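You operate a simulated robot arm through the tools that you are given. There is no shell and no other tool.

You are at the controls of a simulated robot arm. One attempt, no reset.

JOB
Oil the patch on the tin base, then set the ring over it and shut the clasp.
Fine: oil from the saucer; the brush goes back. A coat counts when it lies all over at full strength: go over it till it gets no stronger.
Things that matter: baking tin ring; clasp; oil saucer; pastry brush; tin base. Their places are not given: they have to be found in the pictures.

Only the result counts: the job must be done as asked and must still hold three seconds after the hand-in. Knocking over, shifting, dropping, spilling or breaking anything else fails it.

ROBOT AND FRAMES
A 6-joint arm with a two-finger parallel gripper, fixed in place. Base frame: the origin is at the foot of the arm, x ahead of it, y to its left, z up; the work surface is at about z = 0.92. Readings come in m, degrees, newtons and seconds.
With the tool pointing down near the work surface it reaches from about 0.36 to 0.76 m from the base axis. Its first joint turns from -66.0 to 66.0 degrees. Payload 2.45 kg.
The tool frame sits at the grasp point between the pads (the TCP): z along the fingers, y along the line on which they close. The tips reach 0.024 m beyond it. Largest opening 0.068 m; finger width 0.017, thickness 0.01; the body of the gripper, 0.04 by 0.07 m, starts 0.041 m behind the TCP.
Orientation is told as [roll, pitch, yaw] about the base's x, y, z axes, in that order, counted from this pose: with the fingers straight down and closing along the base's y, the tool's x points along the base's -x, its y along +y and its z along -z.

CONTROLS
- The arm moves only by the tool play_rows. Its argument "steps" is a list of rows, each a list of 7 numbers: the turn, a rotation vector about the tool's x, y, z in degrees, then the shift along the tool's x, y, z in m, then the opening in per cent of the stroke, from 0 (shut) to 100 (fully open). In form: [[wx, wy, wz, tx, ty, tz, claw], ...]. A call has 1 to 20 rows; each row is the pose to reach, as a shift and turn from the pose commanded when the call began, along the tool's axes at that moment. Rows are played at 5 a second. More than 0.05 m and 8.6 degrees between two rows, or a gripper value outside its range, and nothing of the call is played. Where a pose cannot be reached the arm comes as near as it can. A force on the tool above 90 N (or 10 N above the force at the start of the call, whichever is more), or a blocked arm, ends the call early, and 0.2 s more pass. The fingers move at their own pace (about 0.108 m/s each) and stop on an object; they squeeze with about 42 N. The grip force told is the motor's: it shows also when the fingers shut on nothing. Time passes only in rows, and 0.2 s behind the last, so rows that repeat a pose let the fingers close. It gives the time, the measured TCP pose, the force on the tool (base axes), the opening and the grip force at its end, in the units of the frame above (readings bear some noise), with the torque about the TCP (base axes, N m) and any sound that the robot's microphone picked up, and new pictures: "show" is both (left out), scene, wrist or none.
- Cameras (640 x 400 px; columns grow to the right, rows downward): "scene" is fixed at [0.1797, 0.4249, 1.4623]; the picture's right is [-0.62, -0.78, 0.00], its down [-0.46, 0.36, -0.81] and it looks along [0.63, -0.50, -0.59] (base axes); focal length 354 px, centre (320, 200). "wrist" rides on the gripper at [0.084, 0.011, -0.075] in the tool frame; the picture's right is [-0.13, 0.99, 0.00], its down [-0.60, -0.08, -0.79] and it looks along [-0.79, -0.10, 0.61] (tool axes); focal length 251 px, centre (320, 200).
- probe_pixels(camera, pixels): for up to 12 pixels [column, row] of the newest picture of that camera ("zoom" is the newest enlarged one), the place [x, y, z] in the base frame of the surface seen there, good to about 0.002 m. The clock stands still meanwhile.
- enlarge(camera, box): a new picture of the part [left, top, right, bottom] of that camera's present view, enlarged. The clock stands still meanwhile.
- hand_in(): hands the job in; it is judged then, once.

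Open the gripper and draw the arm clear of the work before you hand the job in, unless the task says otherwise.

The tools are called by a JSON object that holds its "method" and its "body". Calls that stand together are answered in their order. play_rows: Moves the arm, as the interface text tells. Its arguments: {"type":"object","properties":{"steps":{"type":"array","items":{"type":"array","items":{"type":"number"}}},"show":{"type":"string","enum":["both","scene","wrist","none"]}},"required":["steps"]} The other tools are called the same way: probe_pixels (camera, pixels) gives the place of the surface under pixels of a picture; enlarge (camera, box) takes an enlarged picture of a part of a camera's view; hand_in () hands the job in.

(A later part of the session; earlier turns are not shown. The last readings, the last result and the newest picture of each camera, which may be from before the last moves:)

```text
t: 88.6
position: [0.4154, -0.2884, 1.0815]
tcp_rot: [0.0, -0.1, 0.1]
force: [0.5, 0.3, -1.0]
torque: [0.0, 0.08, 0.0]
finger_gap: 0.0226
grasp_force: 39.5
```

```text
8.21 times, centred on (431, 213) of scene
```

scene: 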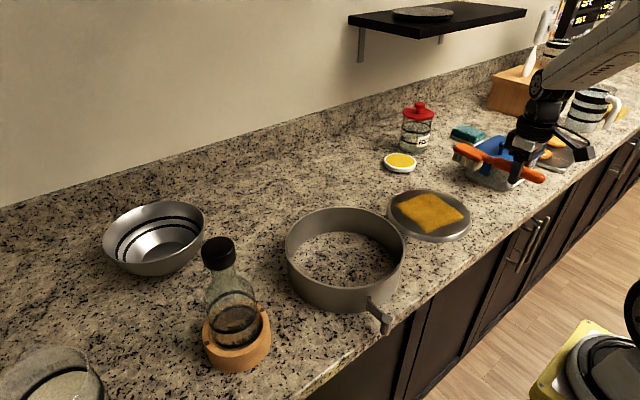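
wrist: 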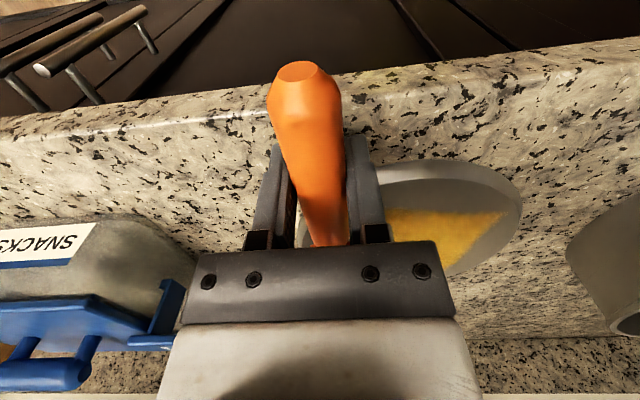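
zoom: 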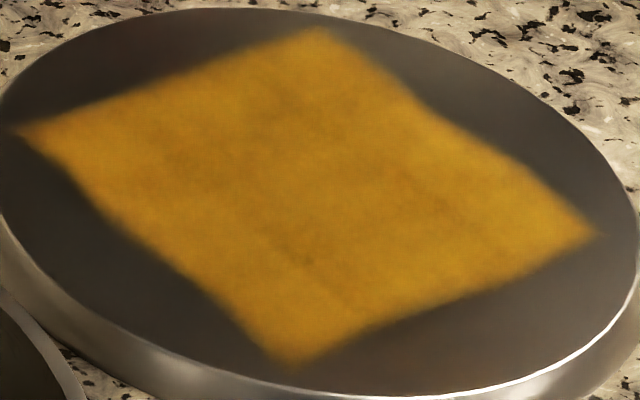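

The coat looks uniform (same grain as before, shaded by the arm). I carry the brush back toward its original spot with yaw 87.5.

{"method": "play_rows", "body": {"steps": [[0, 0, -6.25, -0.0235, 0.0274, 0, 0], [0, 0, -12.5, -0.047, 0.0549, 0, 0], [0, 0, -18.75, -0.0704, 0.0823, 0, 0], [0, 0, -25, -0.0939, 0.1097, 0, 0], [0, 0, -31.25, -0.1174, 0.1372, 0, 0], [0, 0, -37.5, -0.1408, 0.1646, 0, 0], [0, 0, -43.75, -0.1643, 0.192, 0, 0], [0, 0, -50, -0.1878, 0.2195, 0, 0], [0, 0, -56.25, -0.2112, 0.2469, 0, 0], [0, 0, -62.5, -0.2347, 0.2744, 0, 0], [0, 0, -68.75, -0.2582, 0.3018, 0, 0], [0, 0, -75, -0.2817, 0.3292, 0, 0], [0, 0, -81.25, -0.3051, 0.3567, 0, 0], [0, 0, -87.5, -0.3286, 0.3841, 0, 0], [0, 0, -87.5, -0.3286, 0.3841, 0, 0]]}}

{"method": "enlarge", "body": {"camera": "scene", "box": [392, 190, 470, 236]}}

{"method": "enlarge", "body": {"camera": "scene", "box": [205, 150, 325, 230]}}

```text
t: 91.8
position: [0.7418, 0.0938, 1.0806]
tcp_rot: [0.2, 0.0, 87.8]
force: [0.1, -0.7, -0.4]
torque: [-0.07, 0.05, -0.02]
finger_gap: 0.0227
grasp_force: 39.2
```

scene: 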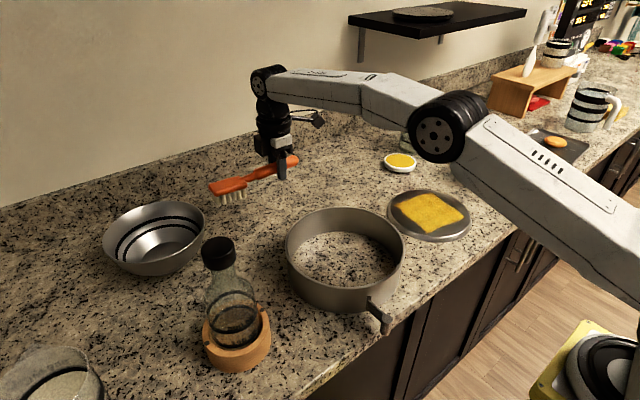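
wrist: 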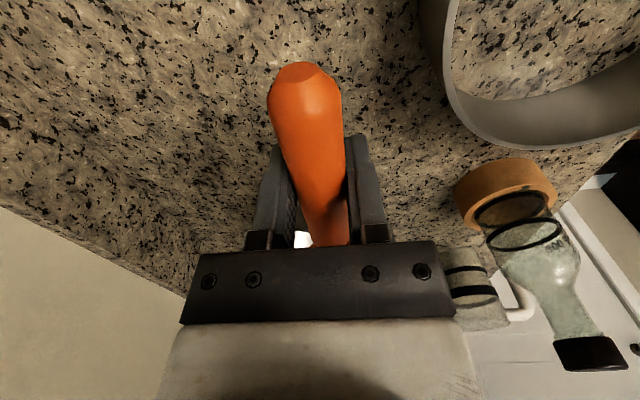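

```text
8.21 times, centred on (431, 213) of scene
```

zoom: 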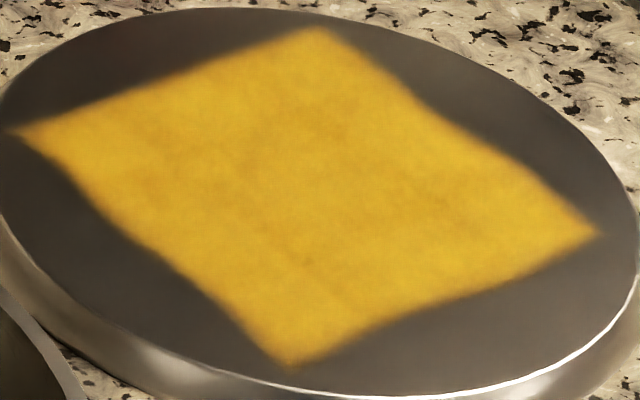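

```text
5.00 times, centred on (265, 190) of scene
```

zoom: 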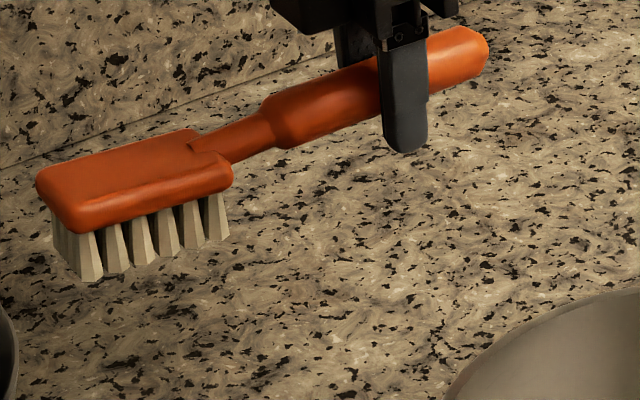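

The coat has not grown stronger, so it is done. I'll probe the brush head and bristle tips for placing.

{"method": "probe_pixels", "body": {"camera": "zoom", "pixels": [[45, 180], [75, 225], [195, 135], [228, 178], [130, 180], [90, 275], [150, 260], [220, 235], [290, 125], [460, 45], [215, 225]]}}

```text
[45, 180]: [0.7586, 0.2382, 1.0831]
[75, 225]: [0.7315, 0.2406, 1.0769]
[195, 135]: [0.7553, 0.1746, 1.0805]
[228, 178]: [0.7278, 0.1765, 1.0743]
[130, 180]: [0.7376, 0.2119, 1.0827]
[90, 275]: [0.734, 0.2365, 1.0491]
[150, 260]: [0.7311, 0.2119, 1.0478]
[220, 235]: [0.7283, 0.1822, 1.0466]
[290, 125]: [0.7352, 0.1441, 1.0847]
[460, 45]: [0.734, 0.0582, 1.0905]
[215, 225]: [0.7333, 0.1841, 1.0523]
```

The head needs about +4.5 mm x and -4 mm y to match its original place, and +2.5° pitch to level the bristles. I descend to just above the counter.

{"method": "play_rows", "body": {"steps": [[0, 0.6, 0, 0.001, -0.001, 0.02, 0], [0, 1.2, 0, 0.002, -0.002, 0.045, 0], [0, 1.8, 0, 0.003, -0.003, 0.07, 0], [0, 2.5, 0, 0.0038, -0.0047, 0.095, 0], [0, 2.5, 0, 0.0038, -0.0047, 0.11, 0], [0, 2.5, 0, 0.0038, -0.0047, 0.118, 0], [0, 2.5, 0, 0.0038, -0.0047, 0.118, 0]], "show": "scene"}}

{"method": "enlarge", "body": {"camera": "scene", "box": [205, 180, 325, 260]}}

```text
t: 93.4
position: [0.746, 0.0901, 0.962]
tcp_rot: [0.1, 2.5, 87.6]
force: [-0.4, 0.3, 0.1]
torque: [-0.07, 0.0, 0.0]
finger_gap: 0.0226
grasp_force: 39.0
```

scene: 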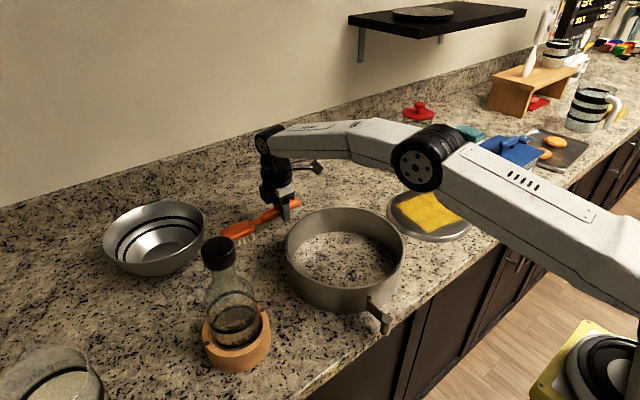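

```text
5.00 times, centred on (265, 220) of scene
```

zoom: 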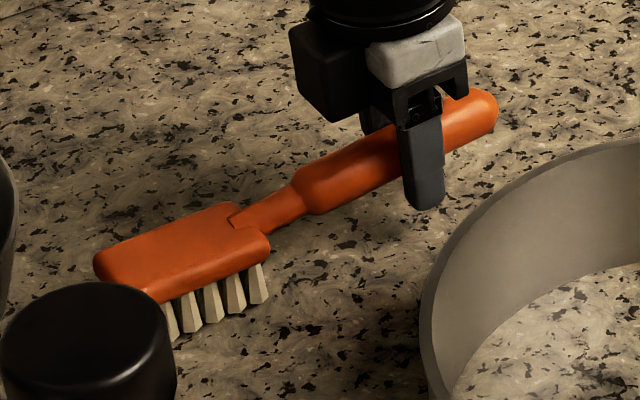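

Tips are a few mm above the counter. I lower in small steps to contact.

{"method": "play_rows", "body": {"steps": [[0, 0, 0, 0, 0, 0.001, 0], [0, 0, 0, 0, 0, 0.002, 0], [0, 0, 0, 0, 0, 0.003, 0], [0, 0, 0, 0, 0, 0.003, 0]], "show": "none"}}

```text
t: 94.4
position: [0.7466, 0.0907, 0.9613]
tcp_rot: [0.0, 2.5, 87.7]
force: [-0.1, -0.3, 0.3]
torque: [-0.06, -0.04, -0.01]
finger_gap: 0.0226
grasp_force: 39.1
```

{"method": "enlarge", "body": {"camera": "scene", "box": [215, 210, 275, 260]}}

{"method": "play_rows", "body": {"steps": [[0, 0, 0, 0, 0, 0.0007, 0], [0, 0, 0, 0, 0, 0.0014, 0], [0, 0, 0, 0, 0, 0.002, 0], [0, 0, 0, 0, 0, 0.002, 0]], "show": "none"}}

```text
8.00 times, centred on (245, 235) of scene
```

zoom: 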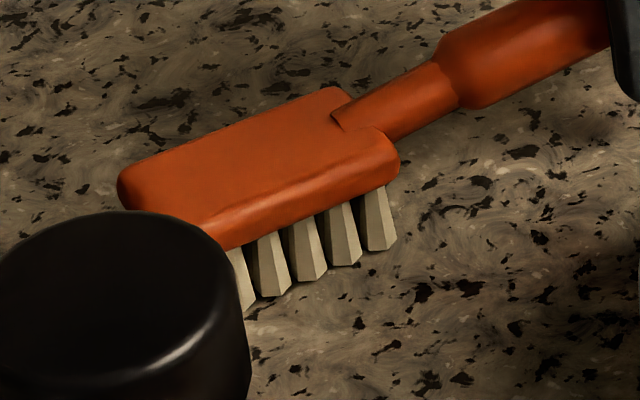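

```text
t: 95.4
position: [0.7467, 0.0902, 0.9599]
tcp_rot: [0.0, 2.4, 87.7]
force: [-0.3, -2.5, 5.8]
torque: [0.32, 0.03, 0.01]
finger_gap: 0.0226
grasp_force: 39.5
```

Contact at about 6 N; I ease off slightly and open the gripper.

{"method": "play_rows", "body": {"steps": [[0, 0, 0, 0, 0, -0.0006, 0], [0, 0, 0, 0, 0, -0.0006, 20], [0, 0, 0, 0, 0, -0.0006, 45], [0, 0, 0, 0, 0, -0.0006, 75], [0, 0, 0, 0, 0, -0.0006, 100], [0, 0, 0, 0, 0, -0.0006, 100], [0, 0, 0, 0, 0, -0.0006, 100]]}}

{"method": "enlarge", "body": {"camera": "scene", "box": [205, 180, 325, 260]}}

```text
t: 97.0
position: [0.7483, 0.0908, 0.9599]
tcp_rot: [0.0, 2.4, 87.6]
force: [-0.7, -0.9, -0.1]
torque: [0.02, -0.02, -0.06]
finger_gap: 0.068
grasp_force: 0.0
```

scene: 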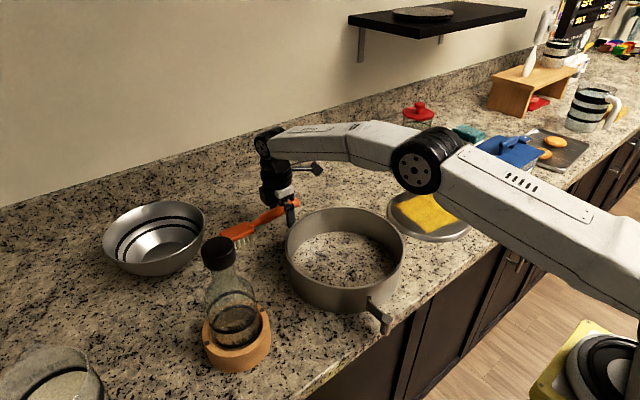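
wrist: 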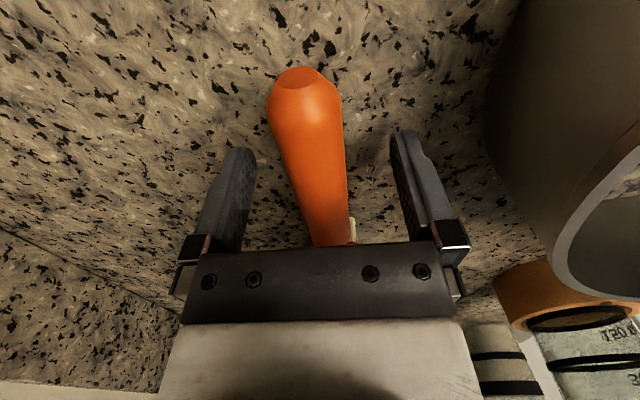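

```text
5.00 times, centred on (265, 220) of scene
```

zoom: 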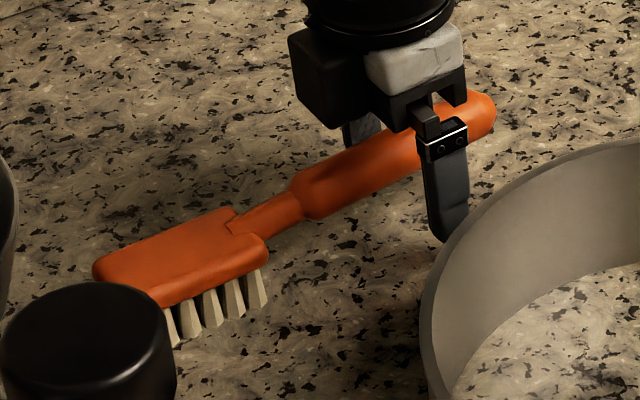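

The brush stands on its bristles in its spot. I rise straight up and level the tool.

{"method": "play_rows", "body": {"steps": [[0, 0, 0, 0, 0, -0.02, 100], [0, 0, 0, 0, 0, -0.045, 100], [0, -1.2, 0, 0, 0, -0.075, 100], [0, -2.5, 0, 0, 0, -0.11, 100], [0, -2.5, 0, 0, 0, -0.14, 100], [0, -2.5, 0, 0, 0, -0.14, 100]]}}

{"method": "enlarge", "body": {"camera": "scene", "box": [205, 190, 309, 255]}}

{"method": "probe_pixels", "body": {"camera": "zoom", "pixels": [[582, 75], [548, 55], [460, 125], [350, 170], [300, 205], [265, 200], [305, 250], [95, 270], [180, 310], [300, 315], [205, 350], [345, 200]]}}

```text
t: 98.4
position: [0.7467, 0.0976, 1.1006]
tcp_rot: [0.0, 0.1, 87.6]
force: [0.0, -0.7, -0.4]
torque: [-0.04, 0.0, 0.04]
finger_gap: 0.0678
grasp_force: 0.1
```

scene: 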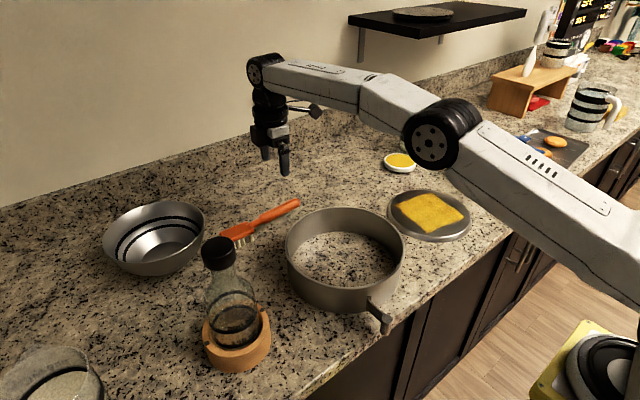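
wrist: 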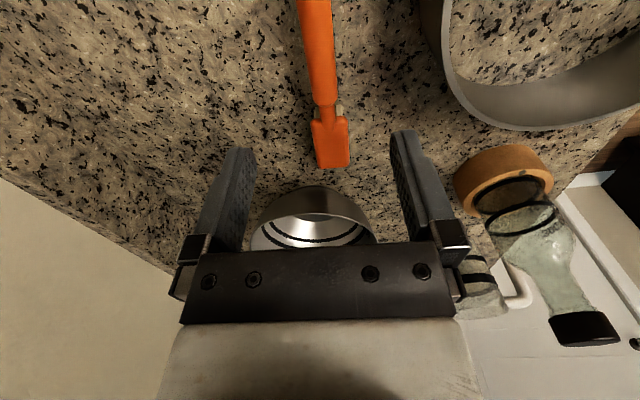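

```text
6.15 times, centred on (257, 222) of scene
```

zoom: 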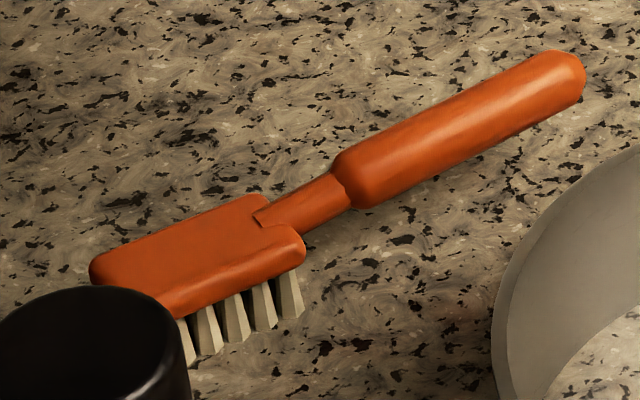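

```text
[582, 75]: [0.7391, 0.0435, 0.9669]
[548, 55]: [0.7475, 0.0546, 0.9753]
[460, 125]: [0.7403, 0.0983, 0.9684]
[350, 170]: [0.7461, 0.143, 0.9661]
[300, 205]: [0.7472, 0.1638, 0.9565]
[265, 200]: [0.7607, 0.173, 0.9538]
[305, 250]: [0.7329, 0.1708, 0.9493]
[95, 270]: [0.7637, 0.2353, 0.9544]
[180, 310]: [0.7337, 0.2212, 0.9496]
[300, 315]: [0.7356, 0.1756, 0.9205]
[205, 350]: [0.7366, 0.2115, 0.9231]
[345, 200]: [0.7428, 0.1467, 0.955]
```

The brush is back within about 1 mm of its original place. Next I move to view the ring's clasp (scene 378,312) with the wrist camera.

{"method": "play_rows", "body": {"steps": [[0, 0, 0, 0.0123, 0.0347, -0.01, 100], [0, 0, 0, 0.0246, 0.0694, -0.02, 100], [0, 0, 0, 0.0369, 0.1041, -0.03, 100], [0, 0, 0, 0.0492, 0.1388, -0.03, 100], [0, 0, 0, 0.0615, 0.1735, -0.03, 100], [0, 0, 0, 0.0738, 0.2082, -0.03, 100], [0, 0, 0, 0.0861, 0.2429, -0.03, 100], [0, 0, 0, 0.0985, 0.2776, -0.03, 100], [0, 0, 0, 0.1108, 0.3123, -0.03, 100], [0, 0, 0, 0.1108, 0.3123, -0.03, 100]]}}

```text
t: 100.6
position: [0.4311, -0.0002, 1.1295]
tcp_rot: [0.0, 0.1, 87.6]
force: [-0.8, 0.0, 0.0]
torque: [-0.02, -0.03, 0.02]
finger_gap: 0.068
grasp_force: 0.0
```

scene: 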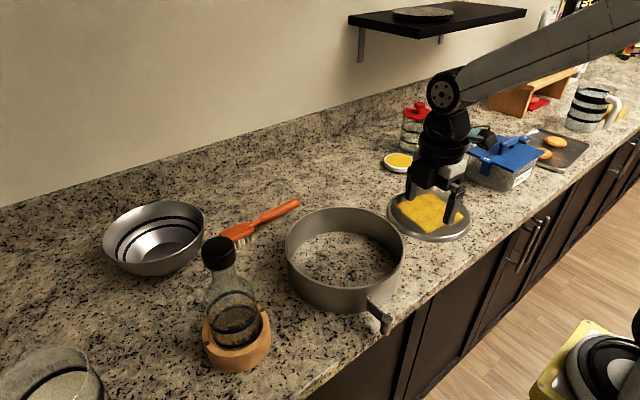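
wrist: 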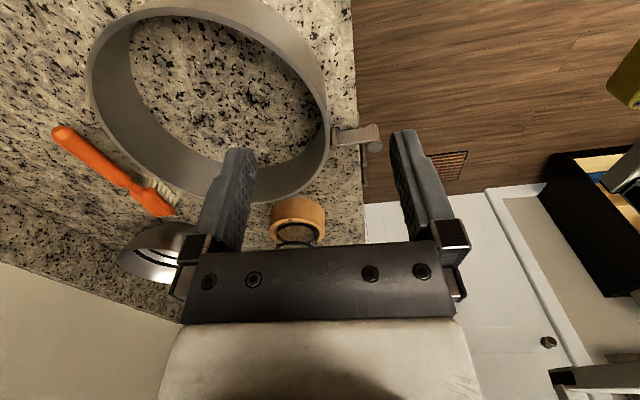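

The wrist view shows the lever at (355,137), sticking out past the counter edge. I'll enlarge it and probe the ring.

{"method": "enlarge", "body": {"camera": "wrist", "box": [300, 90, 400, 170]}}

{"method": "probe_pixels", "body": {"camera": "zoom", "pixels": [[240, 185], [250, 210], [240, 250], [300, 210], [400, 200], [480, 190], [480, 240], [460, 190], [120, 180], [180, 200], [200, 240], [270, 240]]}}

{"method": "enlarge", "body": {"camera": "wrist", "box": [80, 0, 340, 210]}}

```text
5.00 times, centred on (350, 130) of wrist
```

zoom: 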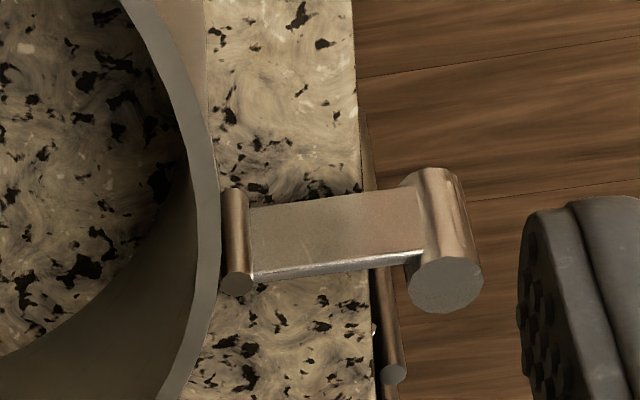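

```text
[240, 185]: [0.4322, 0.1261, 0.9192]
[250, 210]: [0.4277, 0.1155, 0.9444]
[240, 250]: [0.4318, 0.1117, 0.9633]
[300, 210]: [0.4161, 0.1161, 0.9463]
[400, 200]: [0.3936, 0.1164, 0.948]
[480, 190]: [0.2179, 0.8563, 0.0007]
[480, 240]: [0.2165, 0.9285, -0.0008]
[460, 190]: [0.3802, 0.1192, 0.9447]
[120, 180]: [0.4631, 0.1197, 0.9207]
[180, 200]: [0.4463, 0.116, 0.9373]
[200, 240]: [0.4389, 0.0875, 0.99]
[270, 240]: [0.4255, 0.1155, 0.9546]
```

```text
1.90 times, centred on (210, 105) of wrist
```

zoom: 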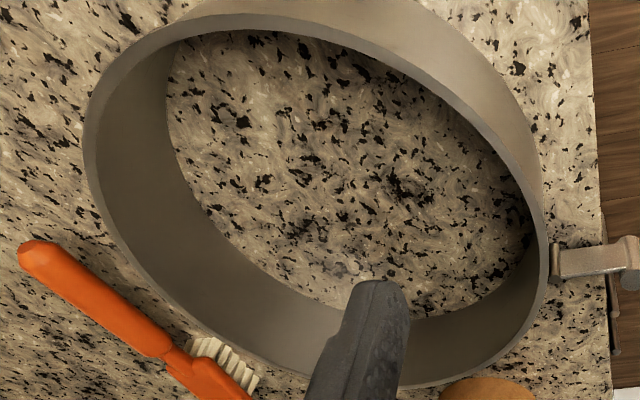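

The lever is a plate from a hinge post at about (0.432,0.117) out to a knob at (0.385,0.12). I'll probe the rim on its +x side for the grasp, the bottle, and the blue box for clearance.

{"method": "enlarge", "body": {"camera": "scene", "box": [280, 195, 410, 276]}}

{"method": "probe_pixels", "body": {"camera": "scene", "pixels": [[291, 232], [295, 226], [302, 219], [310, 214], [320, 210], [330, 208], [210, 340], [268, 340], [237, 312], [470, 180], [535, 165], [500, 190]]}}

```text
4.92 times, centred on (345, 236) of scene
```

zoom: 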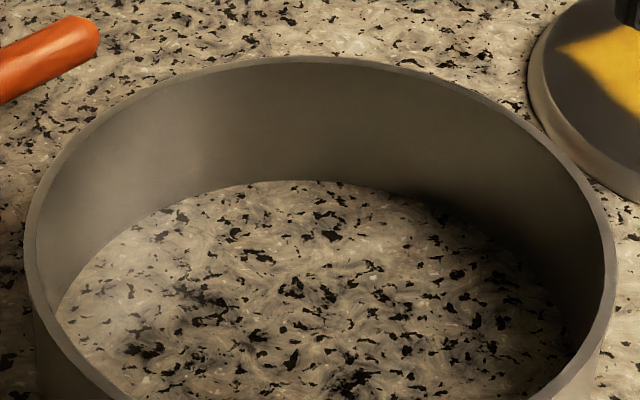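

```text
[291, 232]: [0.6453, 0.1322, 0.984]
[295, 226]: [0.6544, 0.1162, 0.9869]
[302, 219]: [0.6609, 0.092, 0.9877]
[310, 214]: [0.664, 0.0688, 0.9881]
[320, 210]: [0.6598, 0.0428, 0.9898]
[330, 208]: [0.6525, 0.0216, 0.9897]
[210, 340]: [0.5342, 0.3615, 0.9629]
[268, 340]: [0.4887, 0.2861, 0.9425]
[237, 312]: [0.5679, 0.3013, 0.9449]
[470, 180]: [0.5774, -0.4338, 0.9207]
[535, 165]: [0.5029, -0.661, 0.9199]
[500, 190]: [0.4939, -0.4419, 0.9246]
```

Ring fit: centre (0.5505,0.0705), R≈0.113; base centre (0.547,-0.2115). I plan to grip the rim's +x side at yaw 87.6, so first I check, empty, that the release pose is reachable with this yaw.

{"method": "play_rows", "body": {"steps": [[0, 0, 0, 0.0256, -0.0297, 0.0, 100], [0, 0, 0, 0.0513, -0.0595, 0.0, 100], [0, 0, 0, 0.077, -0.0892, 0.01, 100], [0, 0, 0, 0.1026, -0.1189, 0.015, 100], [0, 0, 0, 0.1282, -0.1486, 0.02, 100], [0, 0, 0, 0.1539, -0.1784, 0.025, 100], [0, 0, 0, 0.1796, -0.2081, 0.03, 100], [0, 0, 0, 0.2052, -0.2378, 0.03, 100], [0, 0, 0, 0.2052, -0.2378, 0.03, 100]]}}

```text
t: 102.6
position: [0.6589, -0.2163, 1.1012]
tcp_rot: [0.0, 0.0, 87.5]
force: [-0.7, 0.6, 0.7]
torque: [0.0, 0.01, 0.02]
finger_gap: 0.0681
grasp_force: 0.0
```

scene: 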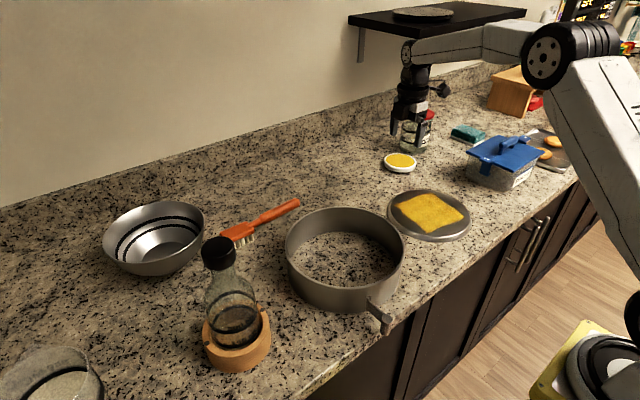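
wrist: 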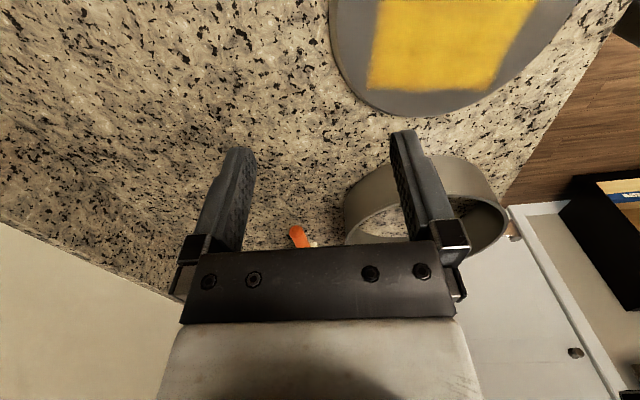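

The release pose is reachable. I move above the ring's +x rim.

{"method": "play_rows", "body": {"steps": [[0, 0, 0, -0.035, 0.0009, 0, 100], [0, 0, 0, -0.07, 0.0018, 0, 100], [0, 0, 0, -0.105, 0.0027, 0, 100], [0, 0, 0, -0.14, 0.0036, 0, 100], [0, 0, 0, -0.175, 0.0045, 0.0, 100], [0, 0, 0, -0.21, 0.0054, 0.01, 100], [0, 0, 0, -0.245, 0.0063, 0.02, 100], [0, 0, 0, -0.27, 0.007, 0.035, 100], [0, 0, 0, -0.282, 0.0073, 0.05, 100], [0, 0, 0, -0.282, 0.0073, 0.05, 100]]}}

{"method": "enlarge", "body": {"camera": "scene", "box": [270, 150, 380, 240]}}

```text
t: 104.8
position: [0.6656, 0.0656, 1.0478]
tcp_rot: [0.0, 0.0, 87.6]
force: [0.1, -0.6, -0.2]
torque: [-0.04, -0.01, 0.0]
finger_gap: 0.0682
grasp_force: 0.1
```

scene: 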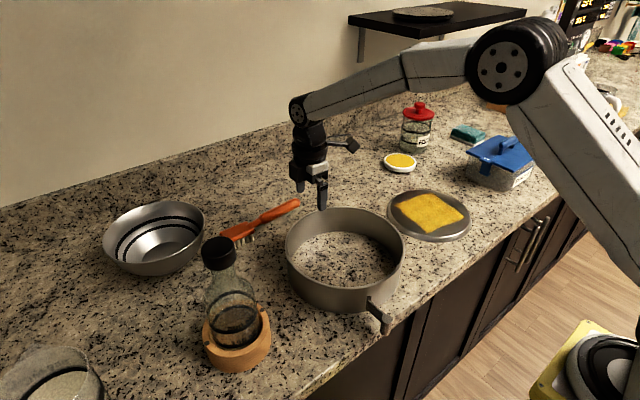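
wrist: 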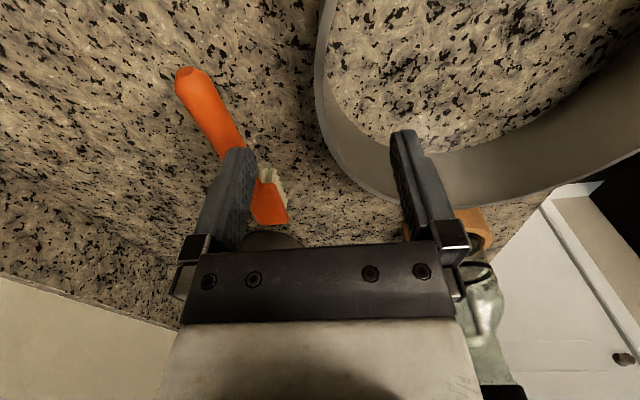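

```text
4.44 times, centred on (325, 195) of scene
```

zoom: 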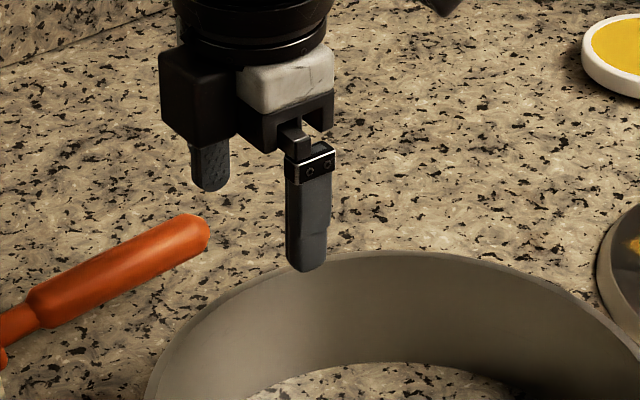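

I probe the rim in the wrist picture (near (320,60)) to confirm its x at my y.

{"method": "probe_pixels", "body": {"camera": "wrist", "pixels": [[321, 40], [319, 70], [319, 95], [325, 120], [330, 10], [316, 60]]}}

```text
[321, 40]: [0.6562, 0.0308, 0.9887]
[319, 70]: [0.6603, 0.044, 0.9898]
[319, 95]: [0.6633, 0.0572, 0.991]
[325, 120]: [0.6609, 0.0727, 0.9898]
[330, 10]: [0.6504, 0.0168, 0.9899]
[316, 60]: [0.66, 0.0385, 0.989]
```

The rim is at x≈0.6625 there. I shift 2.5 mm, descend straddling the wall to z≈0.968, then close.

{"method": "play_rows", "body": {"steps": [[0, 0, 0, 0, 0.0025, 0.02, 100], [0, 0, 0, 0, 0.0025, 0.04, 100], [0, 0, 0, 0, 0.0025, 0.06, 100], [0, 0, 0, 0, 0.0025, 0.075, 100], [0, 0, 0, 0, 0.0025, 0.08, 100], [0, 0, 0, 0, 0.0025, 0.08, 100]], "show": "none"}}

{"method": "enlarge", "body": {"camera": "scene", "box": [270, 150, 380, 240]}}

```text
t: 106.2
position: [0.6624, 0.0665, 0.9673]
tcp_rot: [0.0, 0.0, 87.6]
force: [-0.1, -0.2, -0.2]
torque: [0.02, 0.01, 0.02]
finger_gap: 0.068
grasp_force: 0.1
```

```text
4.44 times, centred on (325, 195) of scene
```

zoom: 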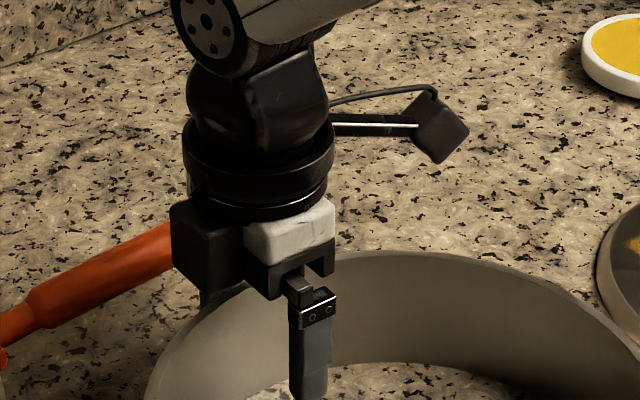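

The fingers straddle the wall with no contact. I close on it.

{"method": "play_rows", "body": {"steps": [[0, 0, 0, 0, 0, 0, 60], [0, 0, 0, 0, 0, 0, 30], [0, 0, 0, 0, 0, 0, 0], [0, 0, 0, 0, 0, 0, 0], [0, 0, 0, 0, 0, 0, 0]]}}

```text
t: 107.4
position: [0.6612, 0.0664, 0.9678]
tcp_rot: [0.1, 0.0, 87.7]
force: [-1.4, 0.7, 0.0]
torque: [0.06, -0.02, -0.04]
finger_gap: 0.0093
grasp_force: 30.6
```

scene: 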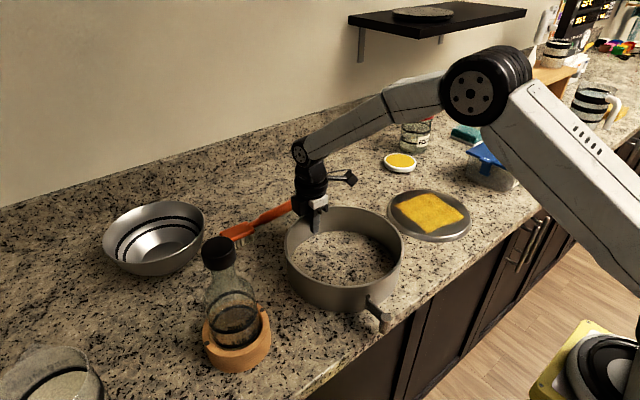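
wrist: 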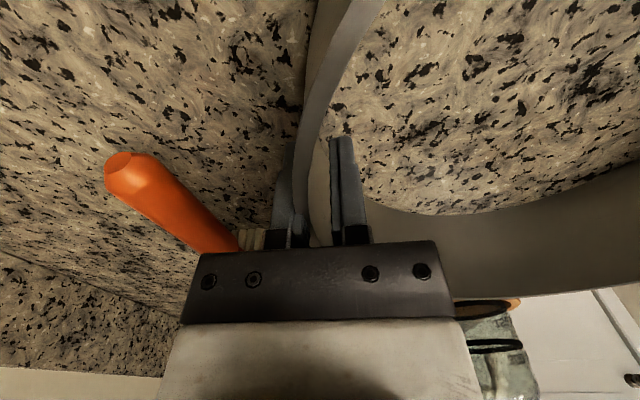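

Gap reads 9.3 mm with the grip still settling; I hold a bit longer.

{"method": "play_rows", "body": {"steps": [[0, 0, 0, 0, 0, 0, 0], [0, 0, 0, 0, 0, 0, 0], [0, 0, 0, 0, 0, 0, 0]]}}

{"method": "enlarge", "body": {"camera": "wrist", "box": [230, 100, 430, 250]}}

{"method": "enlarge", "body": {"camera": "scene", "box": [280, 170, 370, 240]}}

```text
t: 108.2
position: [0.6614, 0.0659, 0.9676]
tcp_rot: [0.0, 0.0, 87.6]
force: [0.0, 0.0, 0.6]
torque: [0.04, -0.05, -0.01]
finger_gap: 0.0093
grasp_force: 30.7
```

scene: 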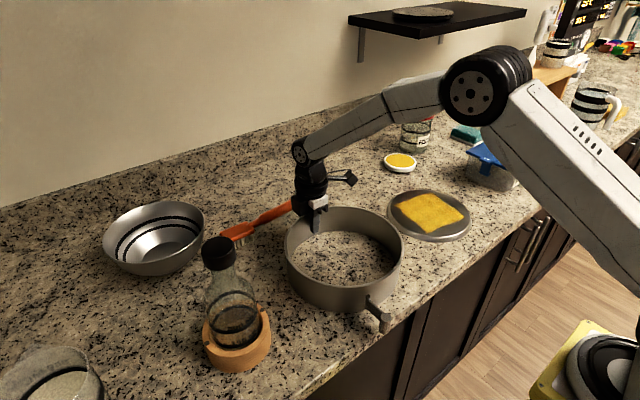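
wrist: 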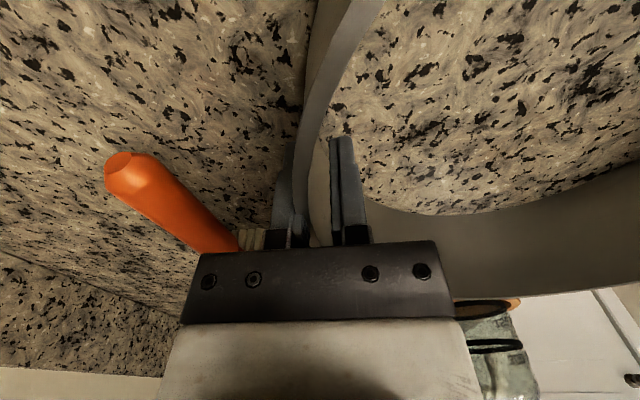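

```text
2.67 times, centred on (330, 175) of wrist
```

zoom: 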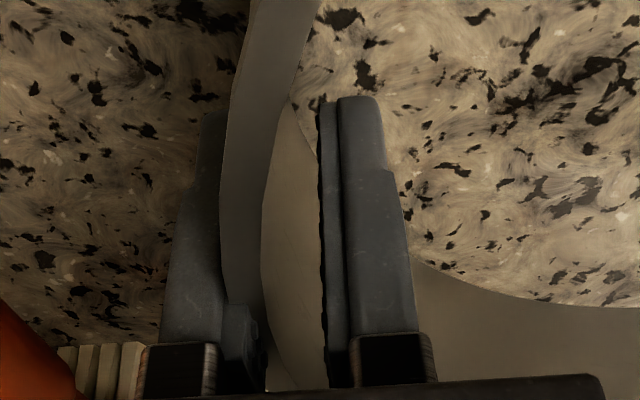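

```text
5.71 times, centred on (325, 205) of scene
```

zoom: 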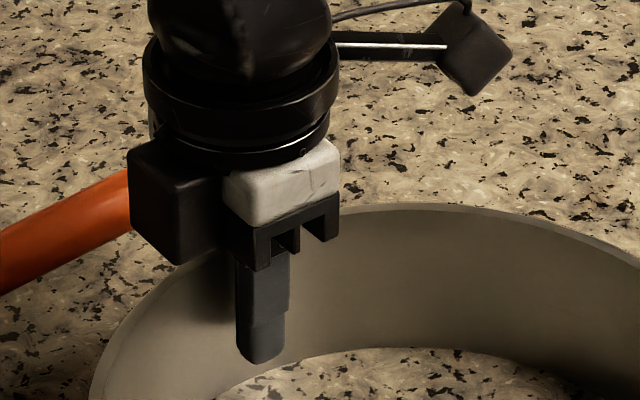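

The grip is stable. I lift slowly to see whether the ring tilts.

{"method": "play_rows", "body": {"steps": [[0, 0, 0, 0, 0, -0.006, 0], [0, 0, 0, 0, 0, -0.012, 0], [0, 0, 0, 0, 0, -0.02, 0], [0, 0, 0, 0, 0, -0.03, 0], [0, 0, 0, 0, 0, -0.03, 0]]}}

{"method": "enlarge", "body": {"camera": "scene", "box": [270, 180, 420, 340]}}

```text
t: 109.4
position: [0.6606, 0.0663, 0.9987]
tcp_rot: [0.0, -0.1, 87.6]
force: [0.2, -0.1, -2.2]
torque: [-0.03, -0.41, 0.01]
finger_gap: 0.0091
grasp_force: 31.2
```

scene: 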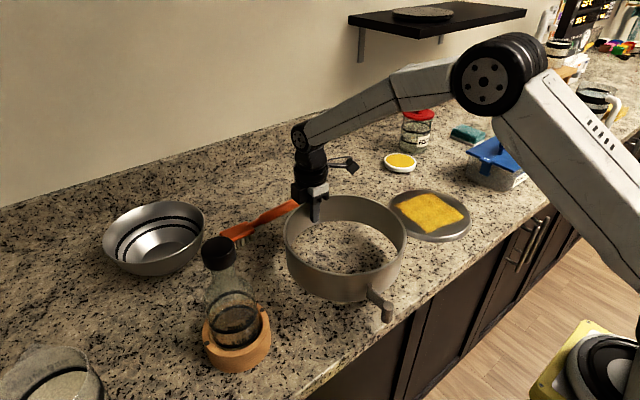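
wrist: 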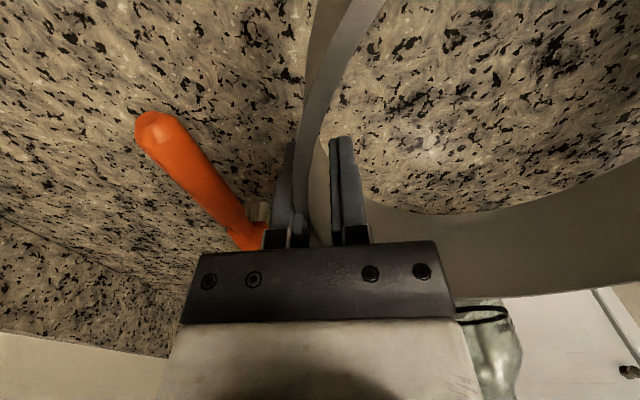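

```text
2.50 times, centred on (345, 260) of scene
```

zoom: 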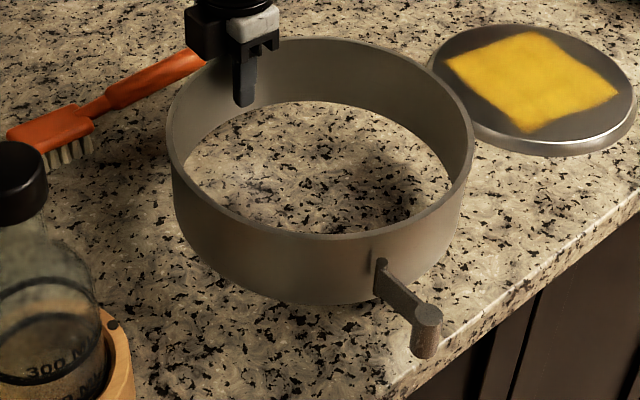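

The ring lifted without obvious tilt (torque 0.41 N m). I lift a bit more and probe the rim levels.

{"method": "play_rows", "body": {"steps": [[0, 0, 0, 0, 0, -0.01, 0], [0, 0, 0, 0, 0, -0.022, 0], [0, 0, 0, 0, 0, -0.034, 0], [0, 0, 0, 0, 0, -0.034, 0]]}}

{"method": "enlarge", "body": {"camera": "scene", "box": [270, 170, 420, 310]}}

```text
t: 110.4
position: [0.6624, 0.0674, 1.0328]
tcp_rot: [0.0, 0.1, 87.7]
force: [1.0, 0.3, -3.7]
torque: [-0.02, -0.4, 0.01]
finger_gap: 0.0097
grasp_force: 30.4
```

scene: 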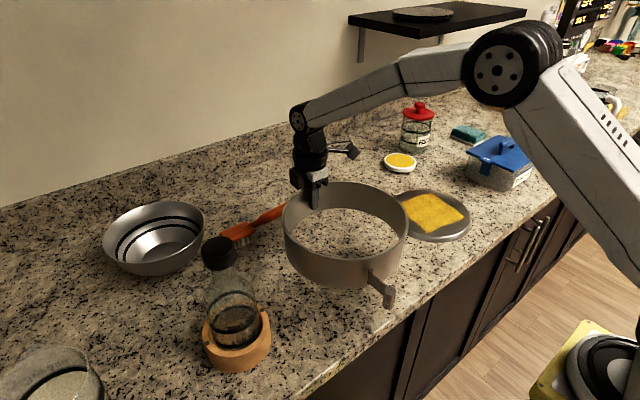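
wrist: 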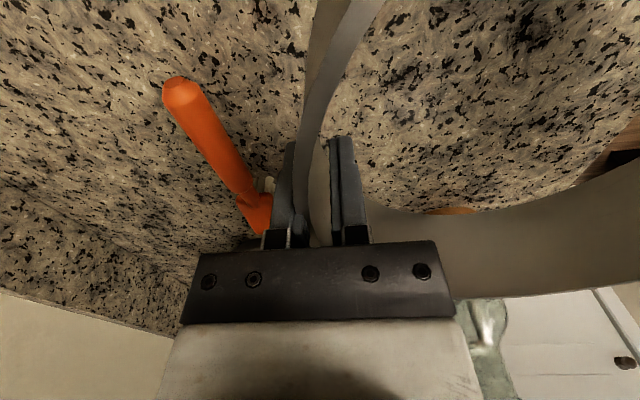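

```text
2.86 times, centred on (345, 240) of scene
```

zoom: 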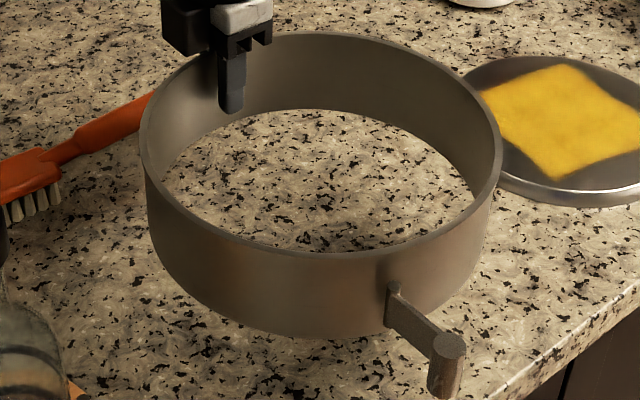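

{"method": "probe_pixels", "body": {"camera": "zoom", "pixels": [[143, 145], [300, 34], [400, 50], [470, 90], [498, 150], [480, 200], [420, 238], [320, 254], [220, 232], [165, 195]]}}

```text
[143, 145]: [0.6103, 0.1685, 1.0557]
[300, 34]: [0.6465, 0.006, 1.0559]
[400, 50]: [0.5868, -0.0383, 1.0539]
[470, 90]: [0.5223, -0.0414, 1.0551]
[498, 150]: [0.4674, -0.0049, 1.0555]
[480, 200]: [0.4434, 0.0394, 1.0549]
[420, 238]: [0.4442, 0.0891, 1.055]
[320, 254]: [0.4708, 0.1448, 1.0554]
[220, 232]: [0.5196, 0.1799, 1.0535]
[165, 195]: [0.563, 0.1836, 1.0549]
```

The ring is level (rim z≈1.055). I carry it sideways over the base at this height, slowly.

{"method": "play_rows", "body": {"steps": [[0, 0, 0, 0.01, -0.0002, 0, 0], [0, 0, 0, 0.03, -0.0007, 0, 0], [0, 0, 0, 0.055, -0.0013, 0, 0], [0, 0, 0, 0.08, -0.002, 0, 0], [0, 0, 0, 0.105, -0.0026, 0, 0], [0, 0, 0, 0.13, -0.0032, 0, 0], [0, 0, 0, 0.155, -0.0038, 0, 0], [0, 0, 0, 0.18, -0.0044, 0, 0], [0, 0, 0, 0.205, -0.005, 0, 0], [0, 0, 0, 0.23, -0.0056, 0, 0], [0, 0, 0, 0.255, -0.0062, 0, 0], [0, 0, 0, 0.273, -0.0067, 0, 0], [0, 0, 0, 0.2828, -0.0069, 0, 0], [0, 0, 0, 0.2828, -0.0069, 0, 0]]}}

{"method": "enlarge", "body": {"camera": "scene", "box": [370, 130, 500, 280]}}

```text
t: 113.4
position: [0.6578, -0.2182, 1.0324]
tcp_rot: [0.0, 0.1, 87.6]
force: [-0.7, -0.4, -2.8]
torque: [-0.02, -0.4, 0.01]
finger_gap: 0.0095
grasp_force: 30.7
```

scene: 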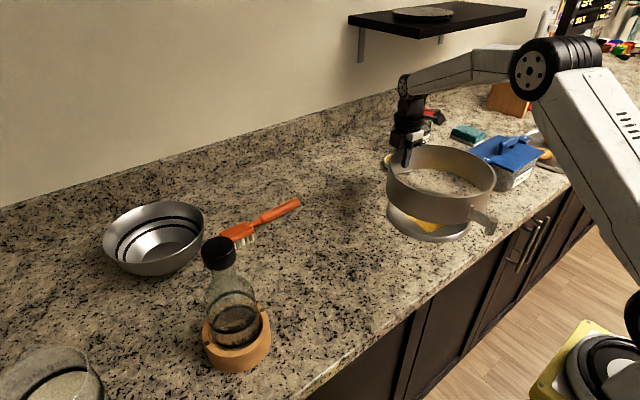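
wrist: 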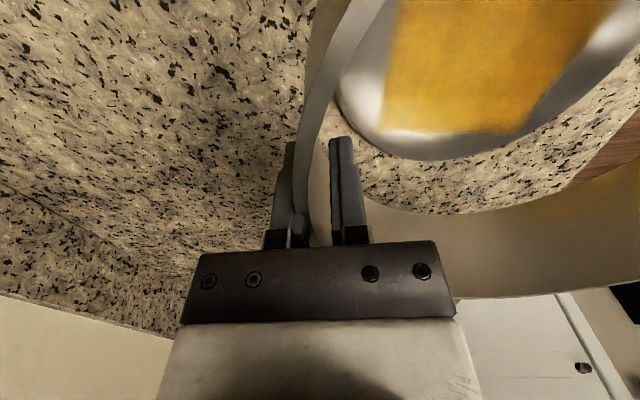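

```text
2.67 times, centred on (435, 205) of scene
```

zoom: 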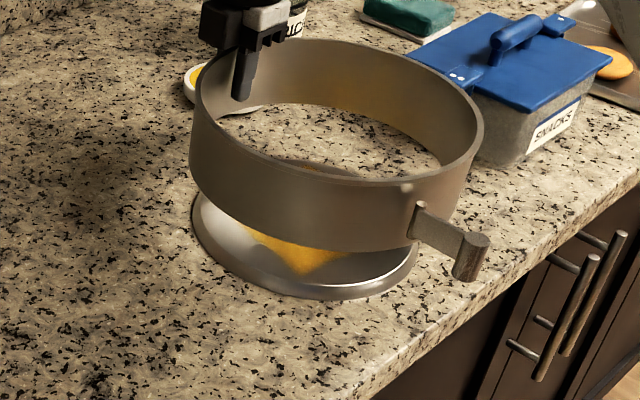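

The ring hovers over the base. I'll probe the rim and base edge to check centring.

{"method": "probe_pixels", "body": {"camera": "zoom", "pixels": [[198, 110], [203, 75], [300, 40], [380, 52], [450, 85], [481, 130], [455, 170], [400, 183], [320, 176], [240, 148]]}}

{"method": "probe_pixels", "body": {"camera": "wrist", "pixels": [[336, 100], [345, 118], [360, 137], [385, 152], [420, 159], [460, 157], [500, 145], [540, 122], [575, 95], [610, 62]]}}

{"method": "enlarge", "body": {"camera": "wrist", "box": [310, 0, 640, 210]}}

```text
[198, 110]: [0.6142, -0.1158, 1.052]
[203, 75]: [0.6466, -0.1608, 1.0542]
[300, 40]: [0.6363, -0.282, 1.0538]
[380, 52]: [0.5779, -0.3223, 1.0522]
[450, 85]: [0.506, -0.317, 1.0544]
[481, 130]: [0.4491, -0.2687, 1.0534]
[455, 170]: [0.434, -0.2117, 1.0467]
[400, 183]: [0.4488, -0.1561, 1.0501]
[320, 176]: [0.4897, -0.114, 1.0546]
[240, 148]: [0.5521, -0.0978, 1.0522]
```

```text
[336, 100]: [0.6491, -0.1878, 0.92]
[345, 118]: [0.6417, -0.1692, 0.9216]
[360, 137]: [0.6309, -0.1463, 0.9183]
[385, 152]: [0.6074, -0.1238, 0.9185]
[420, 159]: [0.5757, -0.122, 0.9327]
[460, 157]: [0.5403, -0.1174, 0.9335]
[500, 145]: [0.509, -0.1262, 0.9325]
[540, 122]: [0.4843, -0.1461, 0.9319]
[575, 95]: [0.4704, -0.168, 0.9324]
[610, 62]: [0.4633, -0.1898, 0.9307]
```

```text
1.90 times, centred on (475, 105) of wrist
```

zoom: 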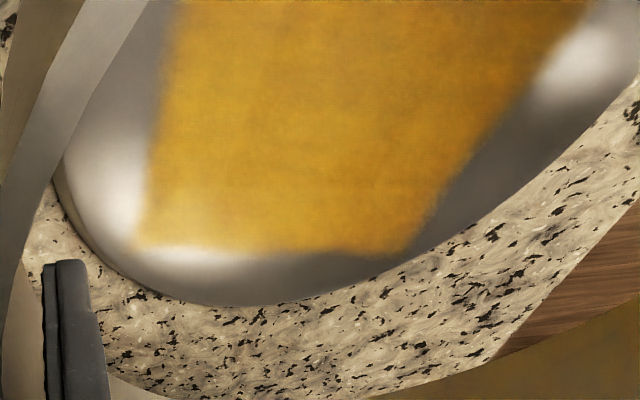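

The ring centre is at about (0.547,-0.211) and the base at about (0.549,-0.2095), so I nudge +1.5 mm in x and y. I lower until the ring's bottom edge is just above the base top and check again.

{"method": "play_rows", "body": {"steps": [[0, 0, 0, -0.0016, -0.0014, 0.008, 0], [0, 0, 0, -0.0016, -0.0014, 0.018, 0], [0, 0, 0, -0.0016, -0.0014, 0.028, 0], [0, 0, 0, -0.0016, -0.0014, 0.038, 0], [0, 0, 0, -0.0016, -0.0014, 0.044, 0], [0, 0, 0, -0.0016, -0.0014, 0.044, 0]]}}

{"method": "enlarge", "body": {"camera": "scene", "box": [370, 150, 500, 260]}}

{"method": "enlarge", "body": {"camera": "wrist", "box": [310, 0, 640, 210]}}

```text
t: 114.8
position: [0.6569, -0.2151, 0.9872]
tcp_rot: [0.0, -0.1, 87.6]
force: [-0.2, -0.6, -3.6]
torque: [-0.08, -0.42, 0.02]
finger_gap: 0.0095
grasp_force: 30.7
```

scene: 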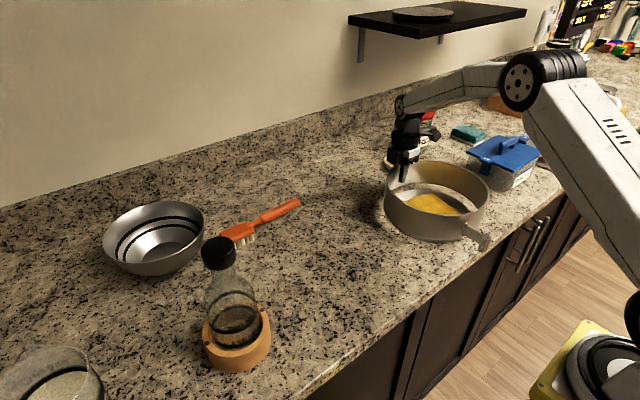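
wrist: 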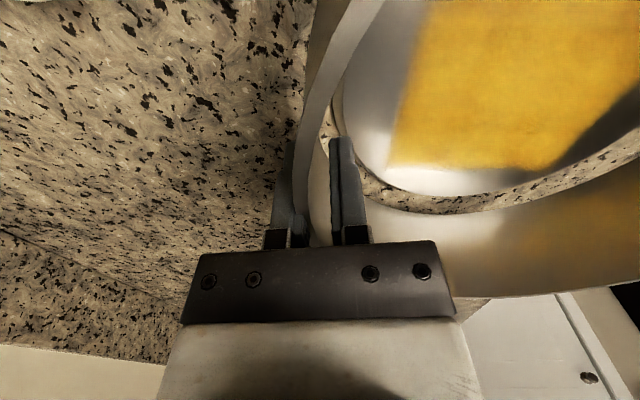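

```text
3.64 times, centred on (435, 205) of scene
```

zoom: 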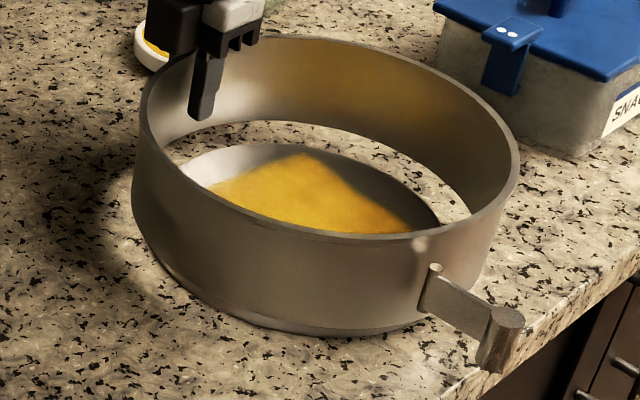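

```text
1.90 times, centred on (475, 105) of wrist
```

zoom: 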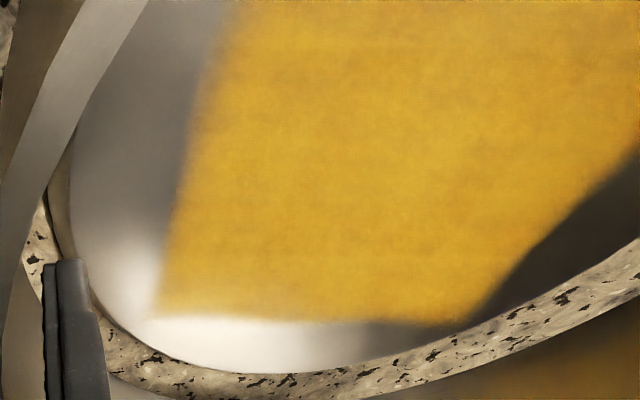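

The base lies inside the ring's outline with the counter gap visible. I lower slowly in small steps with force checks.

{"method": "play_rows", "body": {"steps": [[0, 0, 0, 0, 0, 0.003, 0], [0, 0, 0, 0, 0, 0.006, 0], [0, 0, 0, 0, 0, 0.009, 0], [0, 0, 0, 0, 0, 0.012, 0], [0, 0, 0, 0, 0, 0.012, 0]]}}

{"method": "enlarge", "body": {"camera": "scene", "box": [370, 150, 500, 260]}}

```text
t: 116.0
position: [0.658, -0.2154, 0.9761]
tcp_rot: [-0.1, 0.1, 87.6]
force: [0.3, -0.3, -2.9]
torque: [-0.01, -0.4, 0.03]
finger_gap: 0.0094
grasp_force: 31.0
```

scene: 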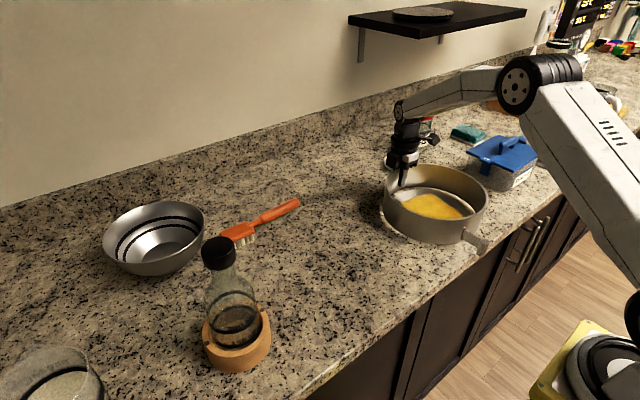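
wrist: 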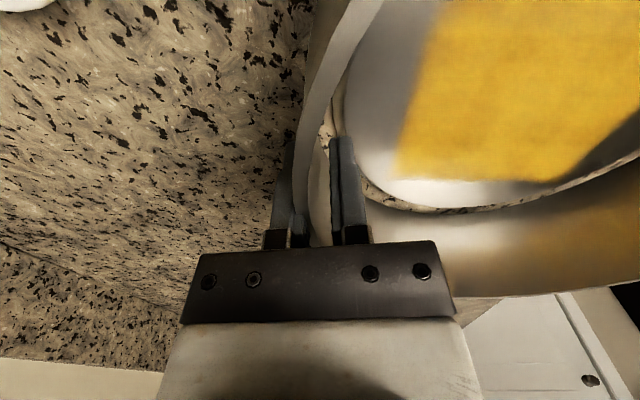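

```text
3.64 times, centred on (435, 205) of scene
```

zoom: 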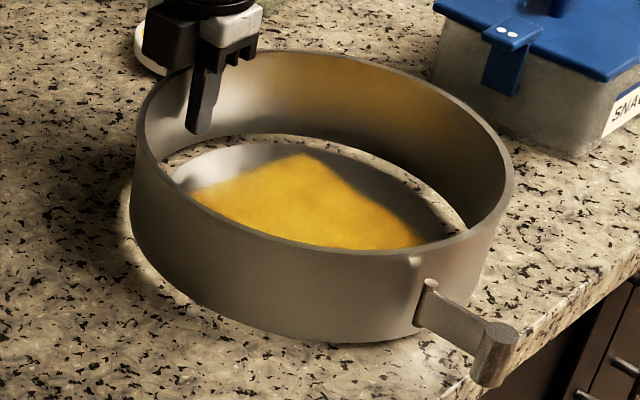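

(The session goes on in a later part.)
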